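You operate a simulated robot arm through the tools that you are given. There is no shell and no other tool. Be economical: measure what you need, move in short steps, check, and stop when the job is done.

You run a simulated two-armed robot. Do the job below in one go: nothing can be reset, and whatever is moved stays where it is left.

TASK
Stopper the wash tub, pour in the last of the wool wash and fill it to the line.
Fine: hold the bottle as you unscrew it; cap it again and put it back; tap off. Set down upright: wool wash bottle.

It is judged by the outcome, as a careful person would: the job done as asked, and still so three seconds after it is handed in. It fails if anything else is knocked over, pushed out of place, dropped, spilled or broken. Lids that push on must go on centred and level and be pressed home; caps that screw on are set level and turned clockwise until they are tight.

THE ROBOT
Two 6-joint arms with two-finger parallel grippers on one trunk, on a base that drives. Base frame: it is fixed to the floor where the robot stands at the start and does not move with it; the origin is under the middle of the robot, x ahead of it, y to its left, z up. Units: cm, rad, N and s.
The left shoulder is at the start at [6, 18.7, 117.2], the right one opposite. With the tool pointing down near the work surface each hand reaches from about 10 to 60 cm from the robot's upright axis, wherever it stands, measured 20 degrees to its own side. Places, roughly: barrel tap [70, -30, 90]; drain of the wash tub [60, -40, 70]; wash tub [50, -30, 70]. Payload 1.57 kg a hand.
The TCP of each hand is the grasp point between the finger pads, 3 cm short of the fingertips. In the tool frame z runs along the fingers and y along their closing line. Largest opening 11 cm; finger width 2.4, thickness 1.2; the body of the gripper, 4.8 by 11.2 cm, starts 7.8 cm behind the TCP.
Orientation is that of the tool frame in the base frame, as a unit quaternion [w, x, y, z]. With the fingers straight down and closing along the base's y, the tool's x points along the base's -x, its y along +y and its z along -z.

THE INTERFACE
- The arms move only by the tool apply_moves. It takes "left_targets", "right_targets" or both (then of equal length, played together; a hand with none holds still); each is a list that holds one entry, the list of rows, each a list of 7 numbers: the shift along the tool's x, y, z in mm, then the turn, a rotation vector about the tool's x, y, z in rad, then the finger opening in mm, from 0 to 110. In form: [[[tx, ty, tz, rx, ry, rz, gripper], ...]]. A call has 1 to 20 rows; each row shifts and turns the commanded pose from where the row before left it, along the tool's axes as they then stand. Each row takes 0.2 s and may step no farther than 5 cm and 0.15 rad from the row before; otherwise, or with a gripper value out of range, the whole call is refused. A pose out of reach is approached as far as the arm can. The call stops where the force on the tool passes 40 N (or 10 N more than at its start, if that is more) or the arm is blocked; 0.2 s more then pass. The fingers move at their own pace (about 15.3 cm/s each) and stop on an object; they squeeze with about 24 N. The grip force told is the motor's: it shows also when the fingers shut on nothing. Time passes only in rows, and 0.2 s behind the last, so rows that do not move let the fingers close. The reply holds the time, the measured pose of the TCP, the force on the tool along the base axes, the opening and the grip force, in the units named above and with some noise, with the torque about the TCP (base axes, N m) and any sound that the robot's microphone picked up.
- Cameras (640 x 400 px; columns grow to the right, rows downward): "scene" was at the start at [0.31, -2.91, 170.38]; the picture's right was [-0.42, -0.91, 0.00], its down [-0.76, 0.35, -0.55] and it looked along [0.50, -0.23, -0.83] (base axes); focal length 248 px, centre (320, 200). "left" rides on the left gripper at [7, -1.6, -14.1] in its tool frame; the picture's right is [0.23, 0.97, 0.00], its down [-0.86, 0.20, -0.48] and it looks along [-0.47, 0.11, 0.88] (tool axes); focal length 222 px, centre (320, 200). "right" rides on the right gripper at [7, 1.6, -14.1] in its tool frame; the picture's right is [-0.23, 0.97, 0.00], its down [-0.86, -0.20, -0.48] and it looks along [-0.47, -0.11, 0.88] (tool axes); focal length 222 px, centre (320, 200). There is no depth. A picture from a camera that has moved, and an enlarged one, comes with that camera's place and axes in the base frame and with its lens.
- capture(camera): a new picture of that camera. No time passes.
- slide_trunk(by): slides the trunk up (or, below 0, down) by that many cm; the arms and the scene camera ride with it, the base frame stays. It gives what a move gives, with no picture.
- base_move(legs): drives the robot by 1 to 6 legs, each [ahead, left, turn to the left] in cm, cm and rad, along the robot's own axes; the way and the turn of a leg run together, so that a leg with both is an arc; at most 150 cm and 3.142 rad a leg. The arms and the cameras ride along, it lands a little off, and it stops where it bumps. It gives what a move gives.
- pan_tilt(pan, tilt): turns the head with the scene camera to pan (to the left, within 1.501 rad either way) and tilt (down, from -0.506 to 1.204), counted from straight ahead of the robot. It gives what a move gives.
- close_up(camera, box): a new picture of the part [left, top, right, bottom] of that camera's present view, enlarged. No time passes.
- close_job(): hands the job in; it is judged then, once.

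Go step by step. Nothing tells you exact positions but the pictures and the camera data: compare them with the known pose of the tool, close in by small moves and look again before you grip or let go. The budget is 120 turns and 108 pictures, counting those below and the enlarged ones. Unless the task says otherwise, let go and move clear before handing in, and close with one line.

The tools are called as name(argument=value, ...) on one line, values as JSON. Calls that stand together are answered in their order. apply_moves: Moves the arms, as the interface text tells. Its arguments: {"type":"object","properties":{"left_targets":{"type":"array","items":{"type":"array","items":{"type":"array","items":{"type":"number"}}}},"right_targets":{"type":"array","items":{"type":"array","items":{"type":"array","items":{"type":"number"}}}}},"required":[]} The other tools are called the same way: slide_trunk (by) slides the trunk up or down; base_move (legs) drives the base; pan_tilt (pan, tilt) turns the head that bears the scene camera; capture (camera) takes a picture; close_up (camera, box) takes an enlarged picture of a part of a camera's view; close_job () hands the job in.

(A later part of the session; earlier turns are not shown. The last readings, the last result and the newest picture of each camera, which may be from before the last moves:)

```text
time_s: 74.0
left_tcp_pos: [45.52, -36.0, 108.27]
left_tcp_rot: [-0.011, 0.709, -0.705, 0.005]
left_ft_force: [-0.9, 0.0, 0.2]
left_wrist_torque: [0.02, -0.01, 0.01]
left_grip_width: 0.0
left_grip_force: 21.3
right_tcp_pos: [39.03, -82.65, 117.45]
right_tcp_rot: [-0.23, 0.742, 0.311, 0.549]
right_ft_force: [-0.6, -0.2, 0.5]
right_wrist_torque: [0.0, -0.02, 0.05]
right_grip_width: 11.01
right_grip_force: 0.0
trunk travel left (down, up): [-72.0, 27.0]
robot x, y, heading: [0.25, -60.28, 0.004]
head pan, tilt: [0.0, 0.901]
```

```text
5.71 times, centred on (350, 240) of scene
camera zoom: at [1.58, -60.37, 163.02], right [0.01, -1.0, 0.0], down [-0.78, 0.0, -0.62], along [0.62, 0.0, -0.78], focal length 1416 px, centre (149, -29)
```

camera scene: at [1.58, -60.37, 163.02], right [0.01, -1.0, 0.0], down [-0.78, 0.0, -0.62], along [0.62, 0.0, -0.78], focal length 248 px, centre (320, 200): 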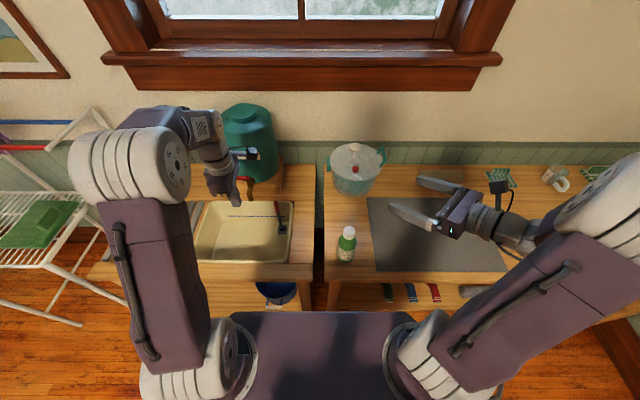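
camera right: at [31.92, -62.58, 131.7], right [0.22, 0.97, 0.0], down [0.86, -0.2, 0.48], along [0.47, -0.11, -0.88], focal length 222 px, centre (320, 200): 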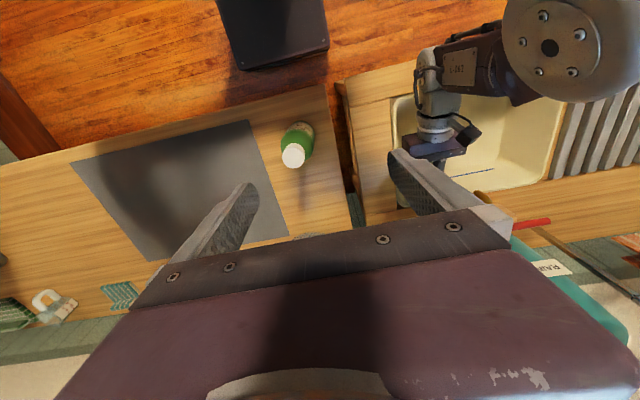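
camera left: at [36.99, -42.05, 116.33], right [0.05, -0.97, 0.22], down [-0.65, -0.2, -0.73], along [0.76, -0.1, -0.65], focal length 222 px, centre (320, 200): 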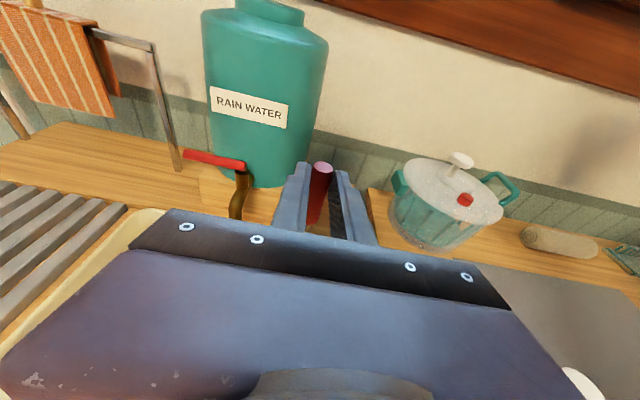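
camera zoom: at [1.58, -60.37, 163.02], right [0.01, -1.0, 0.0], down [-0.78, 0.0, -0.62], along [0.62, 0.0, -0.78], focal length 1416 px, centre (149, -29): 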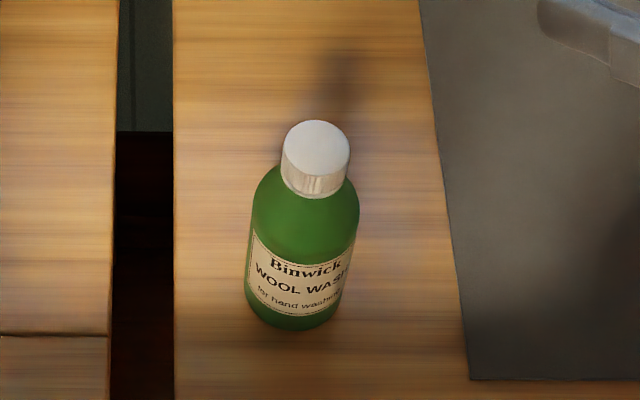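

The bottle axis is at (42.4,-69.35), the cap top at z≈96 and the bench at z≈79.8. I'll bring the right hand to pre-grasp.

apply_moves(right_targets=[[[-38, -9.9, 13.6, 0, 0, 0, 110], [-38, -9.9, 13.6, 0, 0, 0, 110], [-38, -9.9, 13.6, 0, 0, 0, 110], [-38, -9.9, 13.6, 0, 0, 0, 110], [-38, -9.9, 13.6, 0, 0, 0, 110], [-38, -9.9, 13.6, 0, 0, 0, 110], [-38, -9.9, 13.6, 0, 0, 0, 110], [0, 0, 0, 0, 0, 0, 110]]])

capture(camera="right")

```text
time_s: 75.8
left_tcp_pos: [45.47, -35.84, 108.3]
left_tcp_rot: [-0.01, 0.709, -0.705, 0.005]
left_ft_force: [-0.8, 0.4, 0.6]
left_wrist_torque: [0.0, 0.0, -0.03]
left_grip_width: 0.01
left_grip_force: 21.2
right_tcp_pos: [34.85, -76.79, 89.15]
right_tcp_rot: [-0.231, 0.742, 0.314, 0.546]
right_ft_force: [0.4, -0.4, -0.2]
right_wrist_torque: [0.02, 0.02, -0.03]
right_grip_width: 11.0
right_grip_force: 0.1
trunk travel left (down, up): [-72.0, 27.0]
robot x, y, heading: [0.19, -60.57, 0.007]
head pan, tilt: [0.0, 0.901]
```

```text
43 pictures are left
camera right: at [28.18, -86.09, 100.06], right [0.65, -0.73, -0.22], down [-0.64, -0.37, -0.67], along [0.41, 0.58, -0.71], focal length 222 px, centre (320, 200)
```

right: 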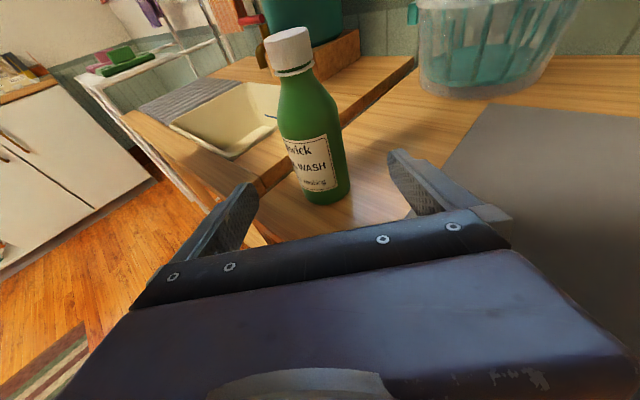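

The bottle is centred between the fingers. I'll advance and close.

apply_moves(right_targets=[[[0, 0, 37, 0, 0, 0, 110], [0, 0, 37, 0, 0, 0, 110], [0, 0, 34, 0, 0, 0, 110], [0, 0, 0, 0, 0, 0, 75], [0, 0, 0, 0, 0, 0, 70], [0, 0, 0, 0, 0, 0, 0], [0, 0, 0, 0, 0, 0, 0], [0, 0, 0, 0, 0, 0, 0]]])

close_up(camera="scene", box=[310, 205, 390, 275])

```text
time_s: 77.5
left_tcp_pos: [45.38, -35.96, 108.33]
left_tcp_rot: [-0.01, 0.709, -0.705, 0.005]
left_ft_force: [0.7, 0.0, -0.1]
left_wrist_torque: [0.02, 0.02, -0.01]
left_grip_width: 0.01
left_grip_force: 20.9
right_tcp_pos: [42.2, -69.36, 86.04]
right_tcp_rot: [-0.23, 0.742, 0.313, 0.546]
right_ft_force: [0.8, 0.0, 0.2]
right_wrist_torque: [-0.02, -0.06, 0.0]
right_grip_width: 6.04
right_grip_force: 24.6
trunk travel left (down, up): [-72.0, 27.0]
robot x, y, heading: [-0.14, -60.06, 0.01]
head pan, tilt: [0.0, 0.901]
```

```text
5.71 times, centred on (350, 240) of scene
camera zoom: at [1.54, -60.23, 163.01], right [0.01, -1.0, 0.0], down [-0.78, 0.0, -0.62], along [0.62, 0.0, -0.78], focal length 1416 px, centre (149, -29)
```

zoom: 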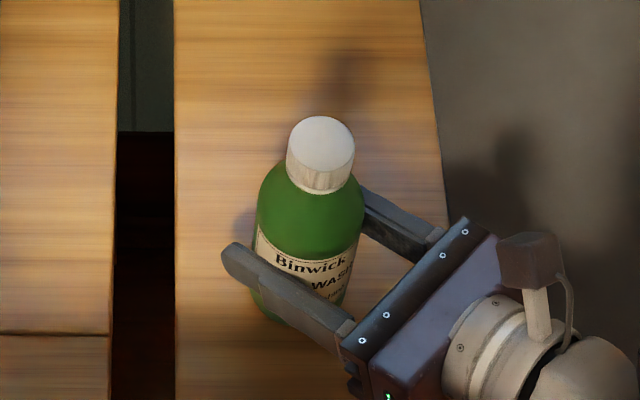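

The bottle is held. Now the left hand comes over the cap, turned clockwise first so there is room for unscrewing.

apply_moves(left_targets=[[[42, 3.5, 0, -0.021, 0.007, 0, 60], [42, 3.5, 0, 0, 0, 0, 60], [42, 3.5, 0, 0, 0, 0, 60], [42, 3.5, 0, 0, 0, 0, 60], [42, 3.5, 0, 0, 0, 0, 60], [42, 3.5, 0, 0, 0, 0, 60], [42, 3.5, 0, 0, 0, 0, 60], [41, 3.5, 0, 0, 0, 0, 60]]])

apply_moves(left_targets=[[[0, 0, 0, 0, 0, 0.15, 60], [0, 0, 0, 0, 0, 0.15, 60], [0, 0, 0, 0, 0, 0.15, 60], [0, 0, 0, 0, 0, 0.15, 60], [0, 0, 0, 0, 0, 0.15, 60], [0, 0, 0, 0, 0, 0.15, 60], [0, 0, 0, 0, 0, 0.15, 60], [0, 0, 0, 0, 0, 0.15, 60], [0, 0, 0, 0, 0, 0.15, 60], [0, 0, 0, 0, 0, 0.15, 60], [0, 0, 0, 0, 0, 0.15, 60], [0, 0, 0, 0, 0, 0.15, 60], [0, 0, 0, 0, 0, 0.15, 60], [0, 0, 0, 0, 0, 0.15, 60], [0, 0, 0, 0, 0, 0.15, 60], [0, 0, 0, 0, 0, 0.15, 60], [0, 0, 0, 0, 0, 0.15, 60], [0, 0, 0, 0, 0, 0.15, 60], [0, 0, 0, 0, 0, 0.15, 60], [0, 0, 0, 0, 0, 0.15, 60]]])

capture(camera="left")

```text
time_s: 79.3
left_tcp_pos: [42.87, -69.54, 108.14]
left_tcp_rot: [0.0, 0.709, -0.705, -0.001]
left_ft_force: [0.5, 0.0, -0.9]
left_wrist_torque: [0.03, 0.01, 0.02]
left_grip_width: 5.97
left_grip_force: 0.1
right_tcp_pos: [42.08, -69.39, 86.01]
right_tcp_rot: [-0.231, 0.741, 0.312, 0.547]
right_ft_force: [-0.5, -0.3, 2.0]
right_wrist_torque: [-0.08, 0.01, -0.04]
right_grip_width: 6.05
right_grip_force: 23.8
trunk travel left (down, up): [-72.0, 27.0]
robot x, y, heading: [0.13, -60.33, 0.008]
head pan, tilt: [0.0, 0.901]
```

```text
time_s: 83.5
left_tcp_pos: [42.92, -69.48, 108.28]
left_tcp_rot: [0.001, 0.653, 0.757, 0.0]
left_ft_force: [0.1, -1.1, -0.6]
left_wrist_torque: [-0.02, -0.01, 0.02]
left_grip_width: 6.02
left_grip_force: 0.1
right_tcp_pos: [42.11, -69.16, 85.93]
right_tcp_rot: [-0.23, 0.743, 0.312, 0.546]
right_ft_force: [0.0, 0.8, 0.4]
right_wrist_torque: [0.04, -0.02, -0.03]
right_grip_width: 6.05
right_grip_force: 23.6
trunk travel left (down, up): [-72.0, 27.0]
robot x, y, heading: [-0.16, -60.24, 0.009]
head pan, tilt: [0.0, 0.901]
```

```text
41 pictures are left
camera left: at [40.23, -62.81, 122.41], right [0.93, 0.37, 0.0], down [0.32, -0.82, 0.48], along [0.18, -0.44, -0.88], focal length 222 px, centre (320, 200)
```

left: 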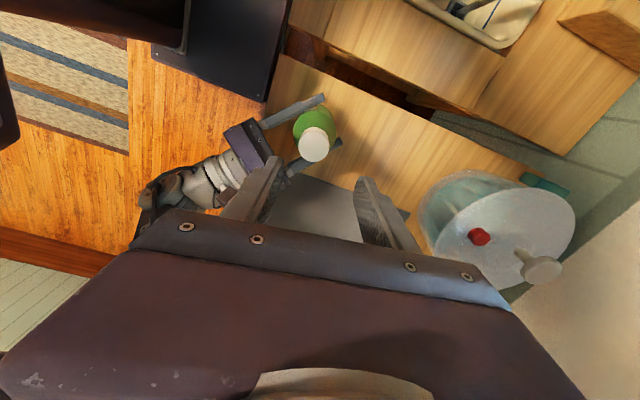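

apply_moves(left_targets=[[[0, -4, 40, 0, 0, 0, 60], [0, 0, 40, 0, 0, 0, 60], [0, 0, 30, 0, 0, 0, 60], [0, 0, 8, 0, 0, 0, 60], [0, 0, 0, 0, 0, 0, 60]]])

capture(camera="left")

close_up(camera="scene", box=[310, 185, 390, 265])

```text
time_s: 84.8
left_tcp_pos: [42.44, -69.65, 96.41]
left_tcp_rot: [0.0, 0.653, 0.757, 0.0]
left_ft_force: [0.2, 0.0, -0.3]
left_wrist_torque: [0.01, 0.04, 0.01]
left_grip_width: 6.01
left_grip_force: 0.1
right_tcp_pos: [42.21, -69.36, 86.0]
right_tcp_rot: [-0.231, 0.742, 0.313, 0.546]
right_ft_force: [0.3, 0.0, 0.6]
right_wrist_torque: [0.01, -0.06, -0.04]
right_grip_width: 6.03
right_grip_force: 24.2
trunk travel left (down, up): [-72.0, 27.0]
robot x, y, heading: [-0.21, -59.71, 0.004]
head pan, tilt: [0.0, 0.901]
```

```text
40 pictures are left
camera left: at [39.8, -62.89, 110.59], right [0.93, 0.37, 0.0], down [0.32, -0.82, 0.48], along [0.18, -0.44, -0.88], focal length 222 px, centre (320, 200)
```

left: 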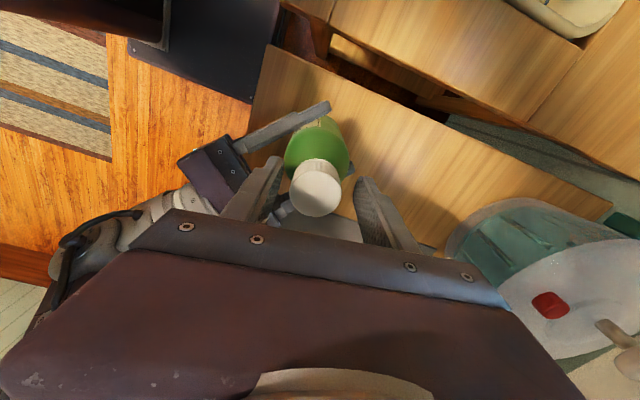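

```text
5.00 times, centred on (350, 225) of scene
camera zoom: at [1.54, -60.24, 163.01], right [0.01, -1.0, 0.0], down [-0.78, 0.0, -0.62], along [0.62, 0.0, -0.78], focal length 1239 px, centre (170, 75)
```

zoom: 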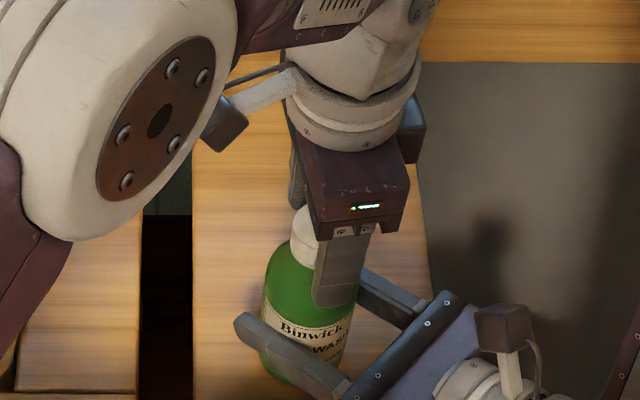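

Cap between the fingers. I'll close and start turning counter-clockwise.

apply_moves(left_targets=[[[2, 0, 0, 0, 0, 0, 60], [0, 0, 0, 0, 0, 0, 0], [0, 0, 0, 0, 0, 0, 0], [0, 0, 0, 0, 0, 0, 0], [0, 0, -0.06, 0, 0, -0.15, 0], [0, 0, -0.06, 0, 0, -0.15, 0], [0, 0, -0.06, 0, 0, -0.15, 0], [0, 0, -0.06, 0, 0, -0.15, 0], [0, 0, -0.06, 0, 0, -0.15, 0], [0, 0, -0.06, 0, 0, -0.15, 0], [0, 0, -0.06, 0, 0, -0.15, 0], [0, 0, -0.06, 0, 0, -0.15, 0]]])

close_up(camera="left", box=[200, 80, 440, 230])

```text
time_s: 87.3
left_tcp_pos: [42.51, -69.38, 96.55]
left_tcp_rot: [0.002, 0.109, 0.994, 0.0]
left_ft_force: [-3.9, 1.4, 5.2]
left_wrist_torque: [-0.33, 0.45, -0.06]
left_grip_width: 3.42
left_grip_force: 24.0
right_tcp_pos: [42.21, -69.32, 86.03]
right_tcp_rot: [-0.231, 0.742, 0.312, 0.547]
right_ft_force: [6.6, -4.2, 7.4]
right_wrist_torque: [0.47, -0.42, -0.04]
right_grip_width: 6.05
right_grip_force: 24.3
trunk travel left (down, up): [-72.0, 27.0]
robot x, y, heading: [0.5, -60.02, 0.006]
head pan, tilt: [0.0, 0.901]
```

```text
2.67 times, centred on (320, 155) of left
camera zoom: at [35.31, -69.39, 110.7], right [-0.01, 1.0, 0.0], down [0.88, 0.01, 0.48], along [0.48, 0.0, -0.88], focal length 592 px, centre (320, 320)
```

zoom: 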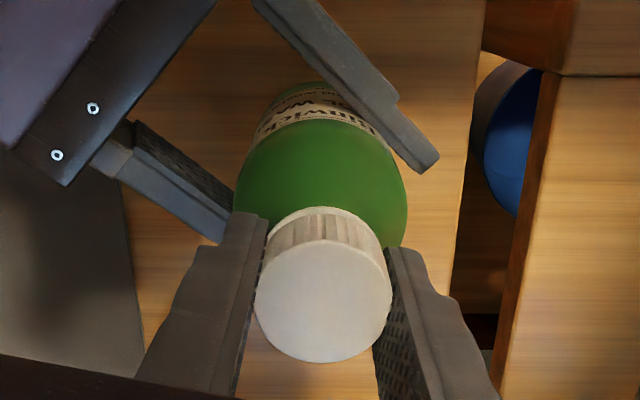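

apply_moves(left_targets=[[[0, 0, -0.06, 0, 0, -0.15, 0], [0, 0, -0.06, 0, 0, -0.15, 0], [0, 0, -0.06, 0, 0, -0.15, 0], [0, 0, -0.06, 0, 0, -0.15, 0], [0, 0, -0.06, 0, 0, -0.15, 0], [0, 0, -0.06, 0, 0, -0.15, 0], [0, 0, -0.06, 0, 0, -0.15, 0], [0, 0, -0.06, 0, 0, -0.15, 0], [0, 0, -0.06, 0, 0, -0.15, 0], [0, 0, -0.06, 0, 0, -0.15, 0], [0, 0, -0.06, 0, 0, -0.15, 0], [0, 0, -0.06, 0, 0, -0.15, 0], [0, 0, -0.06, 0, 0, -0.15, 0], [0, 0, -0.06, 0, 0, -0.15, 0]]])

close_up(camera="left", box=[200, 80, 440, 230])

```text
time_s: 90.3
left_tcp_pos: [42.39, -69.39, 96.73]
left_tcp_rot: [0.0, 0.808, -0.59, -0.001]
left_ft_force: [-17.5, 4.3, 6.9]
left_wrist_torque: [0.29, 0.77, -0.1]
left_grip_width: 3.41
left_grip_force: 23.9
right_tcp_pos: [42.27, -69.36, 85.97]
right_tcp_rot: [-0.229, 0.742, 0.312, 0.547]
right_ft_force: [19.2, -3.6, -3.2]
right_wrist_torque: [0.16, 1.04, 0.12]
right_grip_width: 6.08
right_grip_force: 23.9
trunk travel left (down, up): [-72.0, 27.0]
robot x, y, heading: [-0.02, -60.33, 0.011]
head pan, tilt: [0.0, 0.901]
```

```text
2.67 times, centred on (320, 155) of left
camera zoom: at [46.11, -75.47, 110.8], right [-0.86, -0.51, 0.0], down [-0.45, 0.75, 0.48], along [-0.25, 0.41, -0.88], focal length 592 px, centre (320, 320)
```

zoom: 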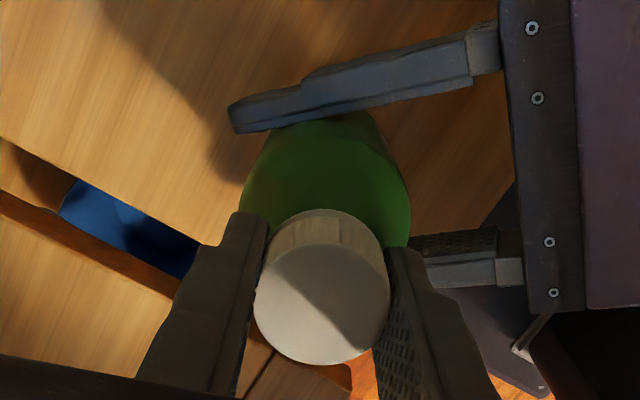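

apply_moves(left_targets=[[[-0.3, 1, 0, 0, 0, 0, 0], [0, 0, -1.5, 0, 0, 0, 0], [0, 0, -1.5, 0, 0, 0, 0]]])

```text
time_s: 91.2
left_tcp_pos: [42.29, -69.23, 96.76]
left_tcp_rot: [0.0, 0.807, -0.591, 0.0]
left_ft_force: [-7.0, 3.5, -14.8]
left_wrist_torque: [0.1, 0.08, 0.01]
left_grip_width: 3.37
left_grip_force: 23.5
right_tcp_pos: [42.2, -69.29, 85.96]
right_tcp_rot: [-0.231, 0.741, 0.313, 0.547]
right_ft_force: [6.5, -2.3, 13.8]
right_wrist_torque: [0.24, 0.6, 0.01]
right_grip_width: 6.1
right_grip_force: 23.8
trunk travel left (down, up): [-72.0, 27.0]
robot x, y, heading: [0.41, -60.1, 0.004]
head pan, tilt: [0.0, 0.901]
```

Still threaded after about half a turn. I'll relax the pull and keep turning.

apply_moves(left_targets=[[[0, 0, 2, 0, 0, 0, 0], [0, 0, -0.08, 0, 0, -0.15, 0], [0, 0, -0.08, 0, 0, -0.15, 0], [0, 0, -0.08, 0, 0, -0.15, 0], [0, 0, -0.08, 0, 0, -0.15, 0], [0, 0, -0.08, 0, 0, -0.15, 0], [0, 0, -0.08, 0, 0, -0.15, 0], [0, 0, -0.08, 0, 0, -0.15, 0], [0, 0, -0.08, 0, 0, -0.15, 0], [0, 0, -0.08, 0, 0, -0.15, 0], [0, 0, -0.08, 0, 0, -0.15, 0]]])

```text
time_s: 92.5
left_tcp_pos: [44.07, -66.49, 96.95]
left_tcp_rot: [0.021, 0.947, -0.321, 0.006]
left_ft_force: [-5.0, -1.5, 14.9]
left_wrist_torque: [-0.58, 1.16, -0.39]
left_grip_width: 3.81
left_grip_force: 23.9
left hand out of reach, approached as far as the arm can: row 5, 6
right_tcp_pos: [41.98, -69.03, 86.11]
right_tcp_rot: [-0.23, 0.739, 0.316, 0.548]
right_ft_force: [2.5, 5.9, 5.1]
right_wrist_torque: [0.64, -0.46, 0.34]
right_grip_width: 6.04
right_grip_force: 24.0
trunk travel left (down, up): [-72.0, 27.0]
robot x, y, heading: [-0.19, -60.5, 0.007]
head pan, tilt: [0.0, 0.901]
stopped in row 6 (left hand): the force on the tool passed its limit at 49 N (the readings are from after the stop); the commanded pose is now the measured one
```

close_up(camera="left", box=[160, 60, 480, 260])

close_up(camera="scene", box=[310, 185, 390, 265])

```text
2.00 times, centred on (320, 160) of left
camera zoom: at [50.65, -68.67, 111.37], right [-0.41, -0.91, 0.04], down [-0.8, 0.38, 0.47], along [-0.44, 0.16, -0.88], focal length 444 px, centre (320, 280)
```

zoom: 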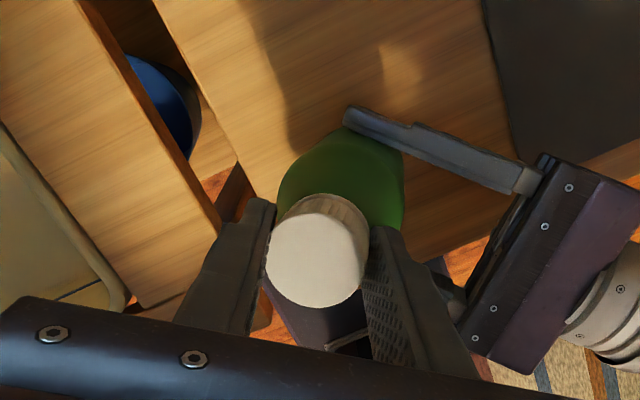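

```text
5.00 times, centred on (350, 225) of scene
camera zoom: at [1.25, -60.07, 163.04], right [0.01, -1.0, 0.0], down [-0.78, -0.01, -0.62], along [0.62, 0.0, -0.78], focal length 1239 px, centre (170, 75)
```

zoom: 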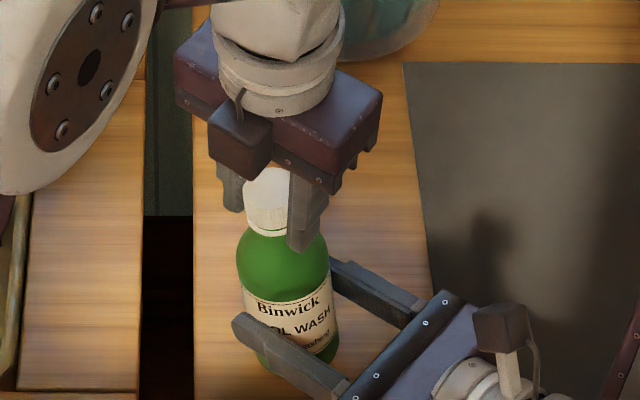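

The wrist limit made the hand drift and pull the bottle a few degrees off upright; the cap is still on. I'll bring the hand back to the bottle axis, upright.

apply_moves(left_targets=[[[2, 7, 0, 0.009, -0.007, 0.06, 0], [2, 7, 0, 0.009, -0.007, 0.06, 0], [1, 7, 0, 0.009, -0.007, 0.06, 0], [0, 7, 0, 0.008, -0.006, 0.06, 0], [0, 5, 0, 0, 0, 0, 0], [0, 0, 0, 0, 0, 0, 0]]])

close_up(camera="scene", box=[310, 185, 390, 265])

```text
time_s: 93.9
left_tcp_pos: [42.25, -69.11, 96.91]
left_tcp_rot: [-0.002, 0.902, -0.432, 0.0]
left_ft_force: [5.6, 11.6, 17.9]
left_wrist_torque: [0.13, -0.55, -0.01]
left_grip_width: 3.37
left_grip_force: 23.8
right_tcp_pos: [42.15, -69.32, 85.92]
right_tcp_rot: [-0.23, 0.741, 0.315, 0.546]
right_ft_force: [-8.6, -16.4, -8.0]
right_wrist_torque: [0.64, 0.2, -0.01]
right_grip_width: 6.06
right_grip_force: 24.3
trunk travel left (down, up): [-72.0, 27.0]
robot x, y, heading: [0.22, -60.42, 0.008]
head pan, tilt: [0.0, 0.901]
```

```text
5.00 times, centred on (350, 225) of scene
camera zoom: at [1.34, -60.28, 163.02], right [0.01, -1.0, 0.0], down [-0.78, 0.0, -0.62], along [0.62, 0.0, -0.78], focal length 1239 px, centre (170, 75)
```

zoom: 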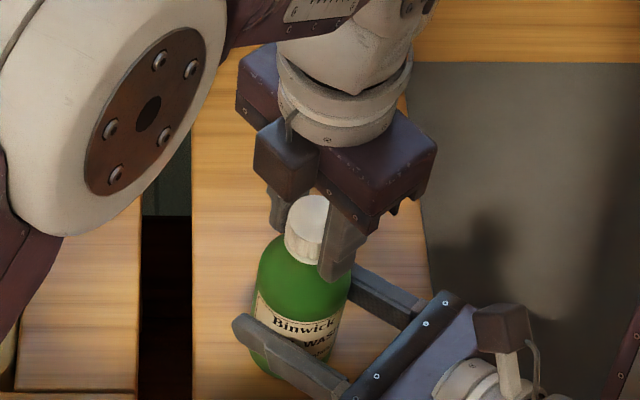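

Upright again. I'll regrip: open, wind back clockwise, and close for another turn.

apply_moves(left_targets=[[[0, 0, 0, 0, 0, 0, 60], [0, 0, 0, 0, 0, 0, 60], [0, 0, 0, 0, 0, 0.15, 60], [0, 0, 0, 0, 0, 0.15, 60], [0, 0, 0, 0, 0, 0.15, 60], [0, 0, 0, 0, 0, 0.15, 60], [0, 0, 0, 0, 0, 0.15, 60], [0, 0, 0, 0, 0, 0.15, 60], [0, 0, 0, 0, 0, 0.15, 60], [0, 0, 0, 0, 0, 0.15, 60], [0, 0, 0, 0, 0, 0.15, 60], [0, 0, 0, 0, 0, 0.15, 60], [0, 0, 0, 0, 0, 0.15, 60], [0, 0, 0, 0, 0, 0.15, 60], [0, 0, 0, 0, 0, 0.15, 60], [0, 0, 0, 0, 0, 0.15, 60], [0, 0, 0, 0, 0, 0.15, 60], [0, 0, 0, 0, 0, 0.15, 60], [0, 0, 0, 0, 0, 0.15, 60], [0, 0, 0, 0, 0, 0.15, 60]]])

apply_moves(left_targets=[[[0, 0, 0, 0, 0, 0.15, 60], [0, 0, 0, 0, 0, 0.15, 60], [0, 0, 0, 0, 0, 0.15, 60], [0, 0, 0, 0, 0, 0.15, 60], [0, 0, 0, 0, 0, 0.15, 60], [0, 0, 0, 0, 0, 0.15, 60], [0, 0, 0, 0, 0, 0, 60]]])

capture(camera="left")

```text
time_s: 98.1
left_tcp_pos: [42.22, -69.12, 97.04]
left_tcp_rot: [0.001, 0.224, 0.975, 0.001]
left_ft_force: [-0.2, 0.4, 1.0]
left_wrist_torque: [0.01, -0.03, 0.0]
left_grip_width: 6.01
left_grip_force: 0.0
right_tcp_pos: [42.14, -69.15, 86.14]
right_tcp_rot: [-0.23, 0.74, 0.315, 0.548]
right_ft_force: [0.2, 0.9, 12.7]
right_wrist_torque: [-0.15, 0.09, 0.02]
right_grip_width: 6.03
right_grip_force: 24.0
trunk travel left (down, up): [-72.0, 27.0]
robot x, y, heading: [0.2, -60.27, 0.006]
head pan, tilt: [0.0, 0.901]
```

```text
time_s: 99.7
left_tcp_pos: [42.25, -69.0, 97.06]
left_tcp_rot: [-0.001, 0.625, 0.78, 0.001]
left_ft_force: [-0.5, 0.1, 0.4]
left_wrist_torque: [0.02, -0.01, -0.01]
left_grip_width: 6.02
left_grip_force: 0.1
right_tcp_pos: [42.1, -69.26, 86.09]
right_tcp_rot: [-0.231, 0.74, 0.317, 0.546]
right_ft_force: [0.1, 1.7, 10.5]
right_wrist_torque: [-0.13, 0.22, 0.0]
right_grip_width: 6.01
right_grip_force: 24.0
trunk travel left (down, up): [-72.0, 27.0]
robot x, y, heading: [0.46, -60.69, 0.007]
head pan, tilt: [0.0, 0.901]
```

```text
33 pictures are left
camera left: at [39.18, -62.6, 111.19], right [0.9, 0.43, 0.0], down [0.38, -0.79, 0.48], along [0.21, -0.43, -0.88], focal length 222 px, centre (320, 200)
```

left: 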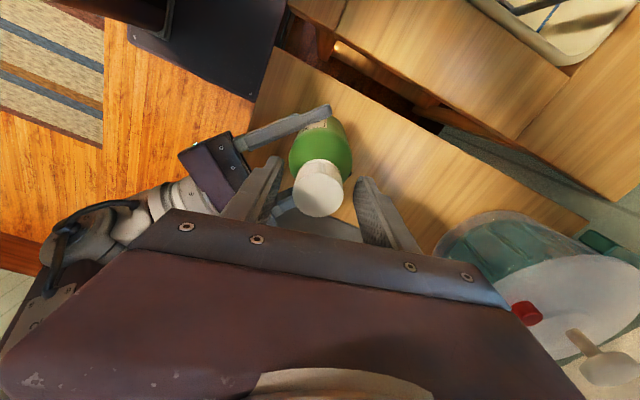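

apply_moves(left_targets=[[[0, 0, 2, 0, 0, 0, 0], [0, 0, 0, 0, 0, 0, 0], [0, 0, 0, 0, 0, 0, 0], [0, 0, -0.06, 0, 0, -0.15, 0], [0, 0, -0.06, 0, 0, -0.15, 0], [0, 0, -0.06, 0, 0, -0.15, 0], [0, 0, -0.06, 0, 0, -0.15, 0], [0, 0, -0.06, 0, 0, -0.15, 0], [0, 0, -0.06, 0, 0, -0.15, 0], [0, 0, -0.06, 0, 0, -0.15, 0], [0, 0, -0.06, 0, 0, -0.15, 0], [0, 0, -0.06, 0, 0, -0.15, 0], [0, 0, -0.06, 0, 0, -0.15, 0], [0, 0, -0.06, 0, 0, -0.15, 0], [0, 0, -0.06, 0, 0, -0.15, 0], [0, 0, -0.06, 0, 0, -0.15, 0], [0, 0, -0.06, 0, 0, -0.15, 0], [0, 0, -0.06, 0, 0, -0.15, 0], [0, 0, -0.06, 0, 0, -0.15, 0], [0, 0, -0.06, 0, 0, -0.15, 0]]])

apply_moves(left_targets=[[[0, 0, -0.06, 0, 0, -0.15, 0], [0, 0, -0.06, 0, 0, -0.15, 0], [0, 0, -0.06, 0, 0, -0.15, 0], [0, 0, -0.06, 0, 0, -0.15, 0], [0, 0, -0.06, 0, 0, -0.15, 0], [0, 0, 0, 0, 0, 0, 0], [0, 0, -1.5, 0, 0, 0, 0], [0, 0, -1.5, 0, 0, 0, 0]]])

```text
time_s: 103.9
left_tcp_pos: [42.27, -68.97, 97.03]
left_tcp_rot: [0.001, -0.566, 0.824, 0.0]
left_ft_force: [0.2, -0.5, 0.0]
left_wrist_torque: [-0.02, 0.01, 0.02]
left_grip_width: 3.37
left_grip_force: 23.9
right_tcp_pos: [42.09, -69.27, 86.02]
right_tcp_rot: [-0.231, 0.741, 0.317, 0.545]
right_ft_force: [-0.4, 1.6, 3.5]
right_wrist_torque: [-0.04, 0.03, 0.02]
right_grip_width: 6.05
right_grip_force: 24.1
trunk travel left (down, up): [-72.0, 27.0]
robot x, y, heading: [0.17, -60.15, 0.01]
head pan, tilt: [0.0, 0.901]
```

```text
time_s: 105.7
left_tcp_pos: [42.34, -69.04, 97.31]
left_tcp_rot: [-0.001, 0.828, -0.561, 0.0]
left_ft_force: [0.7, 0.2, -0.2]
left_wrist_torque: [0.03, 0.01, -0.01]
left_grip_width: 3.32
left_grip_force: 24.0
right_tcp_pos: [42.1, -69.22, 86.08]
right_tcp_rot: [-0.23, 0.741, 0.316, 0.546]
right_ft_force: [0.9, 0.4, 1.8]
right_wrist_torque: [-0.01, 0.07, -0.02]
right_grip_width: 6.03
right_grip_force: 23.8
trunk travel left (down, up): [-72.0, 27.0]
robot x, y, heading: [-0.19, -60.2, 0.009]
head pan, tilt: [0.0, 0.901]
```

No pull at all now, so the cap is free. I'll lift it off and look.

apply_moves(left_targets=[[[0, 0, -10, 0, 0, 0, 0], [0, 0, -20, 0, 0, 0, 0], [0, 0, -40, 0, 0, 0, 0], [0, 0, 0, 0, 0, 0, 0]]])

close_up(camera="scene", box=[290, 165, 390, 265])

```text
time_s: 106.7
left_tcp_pos: [42.31, -69.17, 104.34]
left_tcp_rot: [-0.002, 0.828, -0.561, 0.0]
left_ft_force: [0.0, -0.2, -0.3]
left_wrist_torque: [-0.01, -0.02, -0.01]
left_grip_width: 3.32
left_grip_force: 24.1
right_tcp_pos: [42.08, -69.32, 85.96]
right_tcp_rot: [-0.232, 0.74, 0.316, 0.546]
right_ft_force: [-1.4, -0.6, 2.3]
right_wrist_torque: [-0.07, 0.1, -0.02]
right_grip_width: 6.03
right_grip_force: 24.3
trunk travel left (down, up): [-72.0, 27.0]
robot x, y, heading: [0.06, -59.99, 0.01]
head pan, tilt: [0.0, 0.901]
```

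```text
4.00 times, centred on (340, 215) of scene
camera zoom: at [1.5, -60.26, 163.02], right [0.01, -1.0, 0.0], down [-0.78, 0.0, -0.62], along [0.62, 0.0, -0.78], focal length 991 px, centre (240, 140)
```

zoom: 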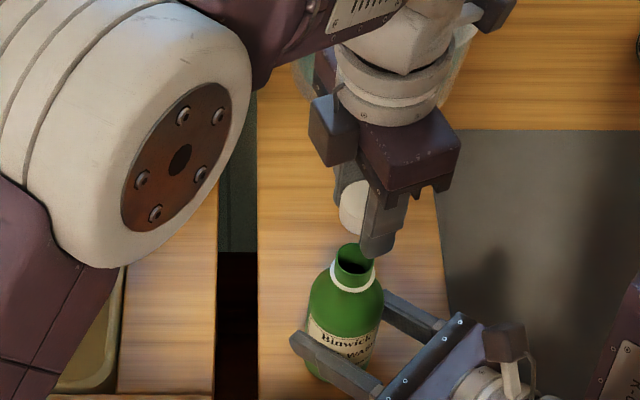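

The cap is off and stays in the left hand. I'll park the left hand far left, then lift the open bottle upright over the tub.

apply_moves(left_targets=[[[0, 0, -35, 0, 0, 0, 0], [0, 0, -35, 0, 0, 0, 0], [0, 0, -35, 0, 0, 0, 0], [-39.7, -15.8, -5, 0, 0, 0, 0], [-39.7, -15.8, 0, 0, 0, 0, 0], [-39.7, -15.8, 0, 0, 0, 0, 0], [-39.7, -15.8, 0, 0, 0, 0, 0], [-39.7, -15.8, 0, 0, 0, 0, 0], [-39.7, -15.8, 0, 0, 0, 0, 0], [-39.7, -15.8, 0, 0, 0, 0, 0], [-39.7, -15.8, 0, 0, 0, 0, 0], [-39.7, -15.8, 0, 0, 0, 0, 0], [-39.7, -15.8, 0, 0, 0, 0, 0], [-39.7, -15.8, 0, 0, 0, 0, 0], [-39.7, -15.8, 0, 0, 0, 0, 0], [-39.7, -15.8, 0, 0, 0, 0, 0], [-39.7, -15.8, 0, 0, 0, 0, 0]]])

apply_moves(right_targets=[[[15, 0, -4.6, 0, 0, 0, 0], [30, 0, -9.2, 0, 0, 0, 0], [30, 0, -9.2, 0, 0, 0, 0], [30, 0, -9.2, 0, 0, 0, 0], [5.8, -5.6, 19, 0, 0, 0, 0], [10.1, -9.8, 33.2, 0, 0, 0, 0], [10.1, -9.8, 33.2, 0, 0, 0, 0], [10.1, -9.8, 33.2, 0, 0, 0, 0], [10.1, -9.8, 33.2, 0, 0, 0, 0], [10.1, -9.8, 33.2, 0, 0, 0, 0], [10.1, -9.8, 33.2, 0, 0, 0, 0], [10.1, -9.8, 33.2, 0, 0, 0, 0], [5.8, -5.6, 19, 0, 0, 0, 0], [0, 0, 0, 0, 0, 0, 0]]])

capture(camera="scene")

```text
time_s: 110.3
left_tcp_pos: [42.38, -9.1, 115.23]
left_tcp_rot: [0.001, 0.827, -0.562, -0.001]
left_ft_force: [0.1, -0.1, -0.3]
left_wrist_torque: [-0.03, -0.01, 0.02]
left_grip_width: 3.33
left_grip_force: 23.9
right_tcp_pos: [42.13, -69.13, 86.06]
right_tcp_rot: [-0.23, 0.741, 0.316, 0.546]
right_ft_force: [-0.1, 1.0, 1.2]
right_wrist_torque: [-0.02, 0.03, -0.02]
right_grip_width: 6.04
right_grip_force: 24.2
trunk travel left (down, up): [-72.0, 27.0]
robot x, y, heading: [0.28, -59.89, 0.006]
head pan, tilt: [0.0, 0.901]
```

```text
time_s: 113.3
left_tcp_pos: [42.43, -9.3, 115.4]
left_tcp_rot: [-0.001, 0.827, -0.562, -0.002]
left_ft_force: [-0.2, -0.4, 0.5]
left_wrist_torque: [0.0, 0.01, 0.02]
left_grip_width: 3.34
left_grip_force: 24.7
right_tcp_pos: [56.02, -43.25, 96.8]
right_tcp_rot: [-0.23, 0.741, 0.316, 0.546]
right_ft_force: [0.6, 0.4, 0.0]
right_wrist_torque: [-0.01, 0.03, -0.02]
right_grip_width: 5.99
right_grip_force: 23.5
trunk travel left (down, up): [-72.0, 27.0]
robot x, y, heading: [-0.06, -60.36, 0.004]
head pan, tilt: [0.0, 0.901]
```

```text
31 pictures are left
camera scene: at [1.54, -60.25, 163.01], right [0.01, -1.0, 0.0], down [-0.78, 0.0, -0.62], along [0.62, 0.0, -0.78], focal length 248 px, centre (320, 200)
```

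scene: 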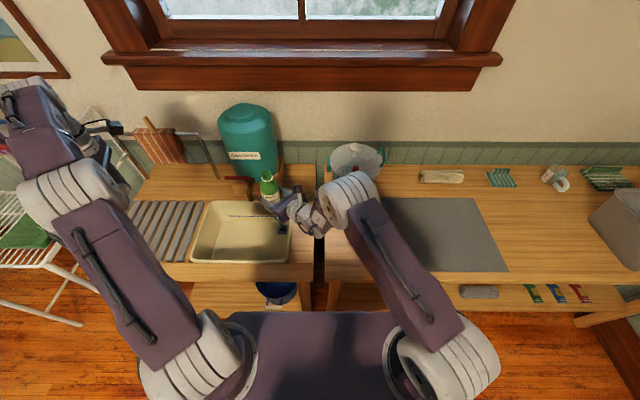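

The bottle is upright over the tub with its mouth clear of the tap. I'll lower a little and roll it slowly so the mouth tips towards the tub middle.

apply_moves(right_targets=[[[-24, 0, 7.3, 0, 0, 0, 0], [0, 0, 0, 0, 0, -0.14, 0], [0, 0, 0, 0, 0, -0.14, 0], [0, 0, 0, 0, 0, -0.14, 0], [0, 0, 0, 0, 0, -0.14, 0], [0, 0, 0, 0, 0, -0.14, 0], [0, 0, 0, 0, 0, -0.14, 0], [0, 0, 0, 0, 0, -0.14, 0], [0, 0, 0, 0, 0, -0.1, 0], [0, 0, 0, 0, 0, -0.1, 0], [0, 0, 0, 0, 0, -0.08, 0], [0, 0, 0, 0, 0, -0.08, 0], [0, 0, 0, 0, 0, -0.08, 0], [0, 0, 0, 0, 0, -0.08, 0]]])

close_up(camera="scene", box=[180, 150, 340, 270])

```text
time_s: 116.3
left_tcp_pos: [42.35, -9.28, 115.47]
left_tcp_rot: [-0.001, 0.827, -0.562, 0.0]
left_ft_force: [-0.3, 0.0, -0.4]
left_wrist_torque: [-0.03, 0.01, 0.02]
left_grip_width: 3.33
left_grip_force: 24.2
right_tcp_pos: [56.04, -43.32, 94.24]
right_tcp_rot: [0.205, 0.327, 0.736, 0.557]
right_ft_force: [0.9, -0.2, -1.7]
right_wrist_torque: [-0.02, 0.01, -0.01]
right_grip_width: 6.04
right_grip_force: 24.3
trunk travel left (down, up): [-72.0, 27.0]
robot x, y, heading: [0.09, -60.28, 0.007]
head pan, tilt: [0.0, 0.901]
```

```text
3.33 times, centred on (260, 210) of scene
camera zoom: at [1.55, -60.21, 163.01], right [0.01, -1.0, 0.0], down [-0.78, 0.0, -0.62], along [0.62, 0.0, -0.78], focal length 826 px, centre (520, 167)
```

zoom: 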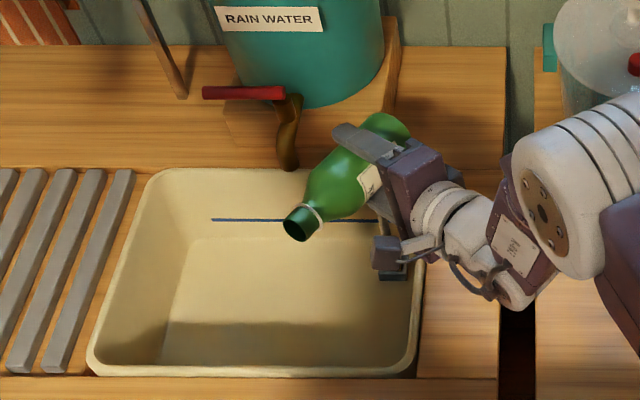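

The mouth is well inside the tub. I'll roll further and let it drain.

apply_moves(right_targets=[[[0, 0, 0, 0, 0, -0.1, 0], [0, 0, 0, 0, 0, -0.1, 0], [0, 0, 0, 0, 0, -0.1, 0], [0, 0, 0, 0, 0, -0.1, 0], [0, 0, 0, 0, 0, -0.1, 0], [0, 0, 0, 0, 0, -0.1, 0], [0, 0, 0, 0, 0, -0.1, 0], [0, 0, 0, 0, 0, -0.1, 0], [0, 0, 0, 0, 0, -0.1, 0], [0, 0, 0, 0, 0, 0, 0], [0, 0, 0, 0, 0, 0, 0], [0, 0, 0, 0, 0, 0, 0], [0, 0, 0, 0, 0, 0, 0], [0, 0, 0, 0, 0, 0, 0]]])

close_up(camera="scene", box=[180, 150, 340, 270])

```text
time_s: 119.3
left_tcp_pos: [42.41, -9.32, 115.39]
left_tcp_rot: [-0.001, 0.827, -0.562, 0.0]
left_ft_force: [-0.1, 0.2, 0.0]
left_wrist_torque: [0.02, -0.04, 0.02]
left_grip_width: 3.34
left_grip_force: 24.1
right_tcp_pos: [56.01, -43.27, 94.22]
right_tcp_rot: [0.426, -0.026, 0.805, 0.412]
right_ft_force: [0.2, 0.4, -0.7]
right_wrist_torque: [0.03, 0.02, 0.0]
right_grip_width: 6.03
right_grip_force: 23.9
trunk travel left (down, up): [-72.0, 27.0]
robot x, y, heading: [0.2, -60.53, 0.005]
head pan, tilt: [0.0, 0.901]
```

```text
3.33 times, centred on (260, 210) of scene
camera zoom: at [1.55, -60.21, 163.01], right [0.01, -1.0, 0.0], down [-0.78, 0.0, -0.62], along [0.62, 0.0, -0.78], focal length 826 px, centre (520, 167)
```

zoom: 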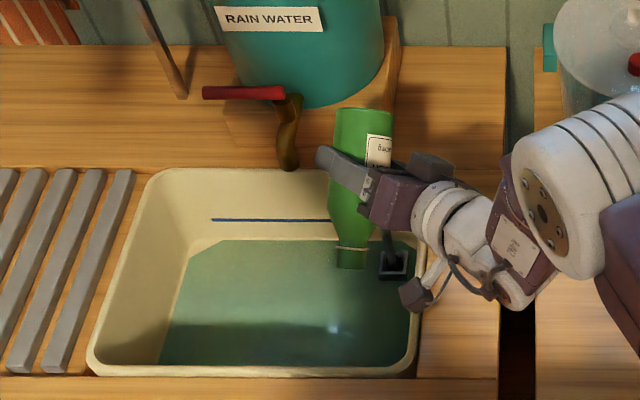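

Wool wash is in the tub. I'll hold a few seconds to get the last drops.

apply_moves(right_targets=[[[0, 0, 0, 0, 0, -0.1, 0], [0, 0, 0, 0, 0, -0.1, 0], [0, 0, 0, 0, 0, 0, 0], [0, 0, 0, 0, 0, 0, 0], [0, 0, 0, 0, 0, 0, 0], [0, 0, 0, 0, 0, 0, 0], [0, 0, 0, 0, 0, 0, 0], [0, 0, 0, 0, 0, 0, 0], [0, 0, 0, 0, 0, 0, 0], [0, 0, 0, 0, 0, 0, 0], [0, 0, 0, 0, 0, 0, 0], [0, 0, 0, 0, 0, 0, 0], [0, 0, 0, 0, 0, 0, 0], [0, 0, 0, 0, 0, 0, 0], [0, 0, 0, 0, 0, 0, 0], [0, 0, 0, 0, 0, 0, 0], [0, 0, 0, 0, 0, 0, 0], [0, 0, 0, 0, 0, 0, 0], [0, 0, 0, 0, 0, 0, 0], [0, 0, 0, 0, 0, 0, 0]]])

close_up(camera="scene", box=[180, 150, 340, 270])

```text
time_s: 123.5
left_tcp_pos: [42.31, -9.32, 115.47]
left_tcp_rot: [-0.002, 0.827, -0.562, 0.0]
left_ft_force: [-0.2, -0.2, 0.7]
left_wrist_torque: [0.0, -0.02, -0.01]
left_grip_width: 3.32
left_grip_force: 24.3
right_tcp_pos: [55.99, -43.35, 94.26]
right_tcp_rot: [0.465, -0.105, 0.799, 0.368]
right_ft_force: [0.2, -0.8, -1.3]
right_wrist_torque: [0.01, 0.01, -0.03]
right_grip_width: 6.03
right_grip_force: 23.9
trunk travel left (down, up): [-72.0, 27.0]
robot x, y, heading: [0.1, -60.06, 0.006]
head pan, tilt: [0.0, 0.901]
```

```text
3.33 times, centred on (260, 210) of scene
camera zoom: at [1.55, -60.21, 163.01], right [0.01, -1.0, 0.0], down [-0.78, 0.0, -0.62], along [0.62, 0.0, -0.78], focal length 826 px, centre (520, 167)
```

zoom: 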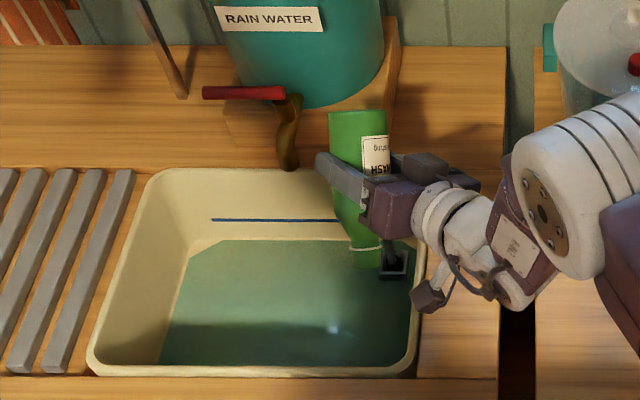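

The level is steady, so the bottle is empty and the plug holds. I'll roll the bottle upright and carry it back to its spot.

apply_moves(right_targets=[[[0, 0, 0, 0, 0, 0.145, 0], [0, 0, 0, 0, 0, 0.145, 0], [0, 0, 0, 0, 0, 0.145, 0], [0, 0, 0, 0, 0, 0.145, 0], [0, 0, 0, 0, 0, 0.145, 0], [0, 0, 0, 0, 0, 0.145, 0], [0, 0, 0, 0, 0, 0.145, 0], [0, 0, 0, 0, 0, 0.145, 0], [0, 0, 0, 0, 0, 0.145, 0], [0, 0, 0, 0, 0, 0.145, 0], [0, 0, 0, 0, 0, 0.145, 0], [0, 0, 0, 0, 0, 0.145, 0], [0, 0, 0, 0, 0, 0.145, 0], [0, 0, 0, 0, 0, 0.145, 0], [0, 0, 0, 0, 0, 0.145, 0], [0, 0, 0, 0, 0, 0.145, 0], [0, 0, 0, 0, 0, 0.145, 0], [0, 0, 0, 0, 0, 0.135, 0], [0, 0, 0, 0, 0, 0, 0]]])

apply_moves(right_targets=[[[24, 0, -7.3, 0, 0, 0, 0], [-5.8, 5.6, -19, 0, 0, 0, 0], [-10.1, 9.8, -33.2, 0, 0, 0, 0], [-10.1, 9.8, -33.2, 0, 0, 0, 0], [-10.1, 9.8, -33.2, 0, 0, 0, 0], [-10.1, 9.8, -33.2, 0, 0, 0, 0], [-10.1, 9.8, -33.2, 0, 0, 0, 0], [-10.1, 9.8, -33.2, 0, 0, 0, 0], [-10.1, 9.8, -33.2, 0, 0, 0, 0], [-5.8, 5.6, -19, 0, 0, 0, 0], [-30, 0, 9.2, 0, 0, 0, 0], [-30, 0, 9.2, 0, 0, 0, 0], [-25, 0, 7.7, 0, 0, 0, 0], [0, 0, 0, 0, 0, 0, 0]]])

close_up(camera="scene", box=[310, 185, 390, 265])

```text
time_s: 127.5
left_tcp_pos: [42.42, -9.26, 115.35]
left_tcp_rot: [-0.001, 0.828, -0.561, 0.0]
left_ft_force: [0.3, 0.2, -0.3]
left_wrist_torque: [0.0, 0.01, 0.02]
left_grip_width: 3.32
left_grip_force: 24.0
right_tcp_pos: [56.08, -43.33, 94.38]
right_tcp_rot: [-0.231, 0.742, 0.314, 0.546]
right_ft_force: [0.4, 0.5, -0.5]
right_wrist_torque: [0.03, -0.03, 0.03]
right_grip_width: 6.02
right_grip_force: 24.2
trunk travel left (down, up): [-72.0, 27.0]
robot x, y, heading: [-0.18, -60.39, 0.007]
head pan, tilt: [0.0, 0.901]
```

```text
time_s: 130.5
left_tcp_pos: [42.34, -9.38, 115.48]
left_tcp_rot: [-0.001, 0.827, -0.562, 0.0]
left_ft_force: [-0.4, 0.1, 0.4]
left_wrist_torque: [0.01, -0.01, 0.03]
left_grip_width: 3.32
left_grip_force: 24.2
right_tcp_pos: [42.16, -69.31, 88.07]
right_tcp_rot: [-0.23, 0.741, 0.315, 0.546]
right_ft_force: [0.2, -0.3, -0.7]
right_wrist_torque: [-0.02, -0.01, 0.0]
right_grip_width: 6.02
right_grip_force: 23.5
trunk travel left (down, up): [-72.0, 27.0]
robot x, y, heading: [0.15, -60.26, 0.005]
head pan, tilt: [0.0, 0.901]
```

```text
5.00 times, centred on (350, 225) of scene
camera zoom: at [1.55, -60.2, 163.01], right [0.01, -1.0, 0.0], down [-0.78, 0.0, -0.62], along [0.62, 0.0, -0.78], focal length 1239 px, centre (170, 75)
```

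zoom: 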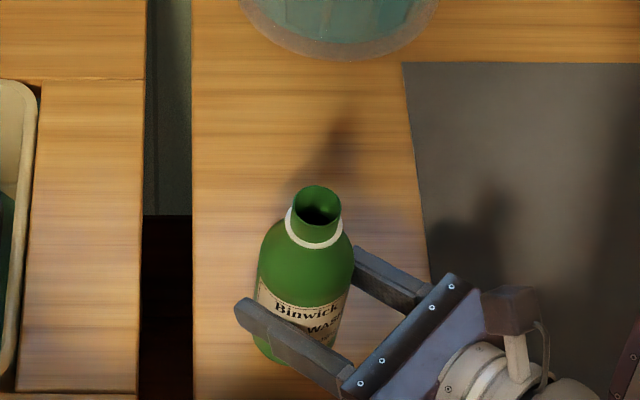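

apply_moves(right_targets=[[[-9.6, 0, 2.9, 0, 0, 0, 0], [-4.8, 0, 1.5, 0, 0, 0, 0], [-2.9, 0, 0.9, 0, 0, 0, 0], [-1.9, 0, 0.6, 0, 0, 0, 0], [0, 0, 0, 0, 0, 0, 0]]])

apply_moves(left_targets=[[[39.7, 15.8, 0, 0, 0, 0, 0], [39.7, 15.8, 0, 0, 0, 0, 0], [39.7, 15.8, 0, 0, 0, 0, 0], [39.7, 15.8, 0, 0, 0, 0, 0], [39.7, 15.8, 0, 0, 0, 0, 0], [39.7, 15.8, 0, 0, 0, 0, 0], [39.7, 15.8, 0, 0, 0, 0, 0], [39.7, 15.8, 0, 0, 0, 0, 0], [39.7, 15.8, 0, 0, 0, 0, 0], [39.7, 15.8, 0, 0, 0, 0, 0], [39.7, 15.8, 0, 0, 0, 0, 0], [39.7, 15.8, 0, 0, 0, 0, 0], [39.7, 15.8, 0, 0, 0, 0, 0], [39.7, 15.8, 5, 0, 0, 0, 0], [0, 0, 35, 0, 0, 0, 0], [0, 0, 35, 0, 0, 0, 0], [0, 0, 0, 0, 0, 0, 0]]])

close_up(camera="left", box=[200, 60, 440, 210])

close_up(camera="scene", box=[310, 185, 390, 265])

```text
time_s: 131.7
left_tcp_pos: [42.35, -9.2, 115.5]
left_tcp_rot: [-0.002, 0.827, -0.562, 0.0]
left_ft_force: [0.4, -0.9, -0.6]
left_wrist_torque: [0.01, 0.01, 0.0]
left_grip_width: 3.33
left_grip_force: 24.0
right_tcp_pos: [42.21, -69.18, 86.16]
right_tcp_rot: [-0.23, 0.741, 0.314, 0.547]
right_ft_force: [0.3, 0.3, 1.3]
right_wrist_torque: [-0.01, 0.05, 0.0]
right_grip_width: 6.04
right_grip_force: 24.2
trunk travel left (down, up): [-72.0, 27.0]
robot x, y, heading: [0.09, -60.61, 0.009]
head pan, tilt: [0.0, 0.901]
```

```text
time_s: 135.3
left_tcp_pos: [42.35, -69.04, 107.75]
left_tcp_rot: [-0.001, 0.828, -0.561, 0.0]
left_ft_force: [-0.2, -0.3, 0.0]
left_wrist_torque: [0.01, 0.01, 0.01]
left_grip_width: 3.34
left_grip_force: 23.9
right_tcp_pos: [42.11, -69.23, 86.2]
right_tcp_rot: [-0.23, 0.742, 0.315, 0.546]
right_ft_force: [-0.6, 0.1, 2.5]
right_wrist_torque: [-0.05, 0.04, -0.04]
right_grip_width: 6.03
right_grip_force: 24.4
trunk travel left (down, up): [-72.0, 27.0]
robot x, y, heading: [-0.06, -60.56, 0.003]
head pan, tilt: [0.0, 0.901]
```

```text
2.67 times, centred on (320, 135) of left
camera zoom: at [46.46, -74.91, 121.9], right [-0.82, -0.57, 0.0], down [-0.5, 0.72, 0.48], along [-0.27, 0.4, -0.88], focal length 592 px, centre (320, 373)
```

zoom: 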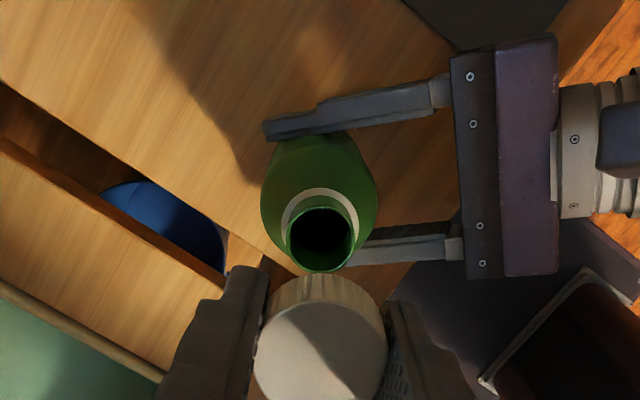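

```text
5.00 times, centred on (350, 225) of scene
camera zoom: at [1.49, -60.22, 163.01], right [0.01, -1.0, 0.0], down [-0.78, 0.0, -0.62], along [0.62, 0.0, -0.78], focal length 1239 px, centre (170, 75)
```

zoom: 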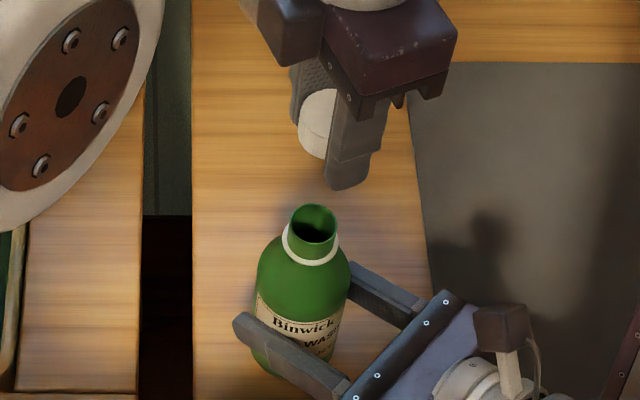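

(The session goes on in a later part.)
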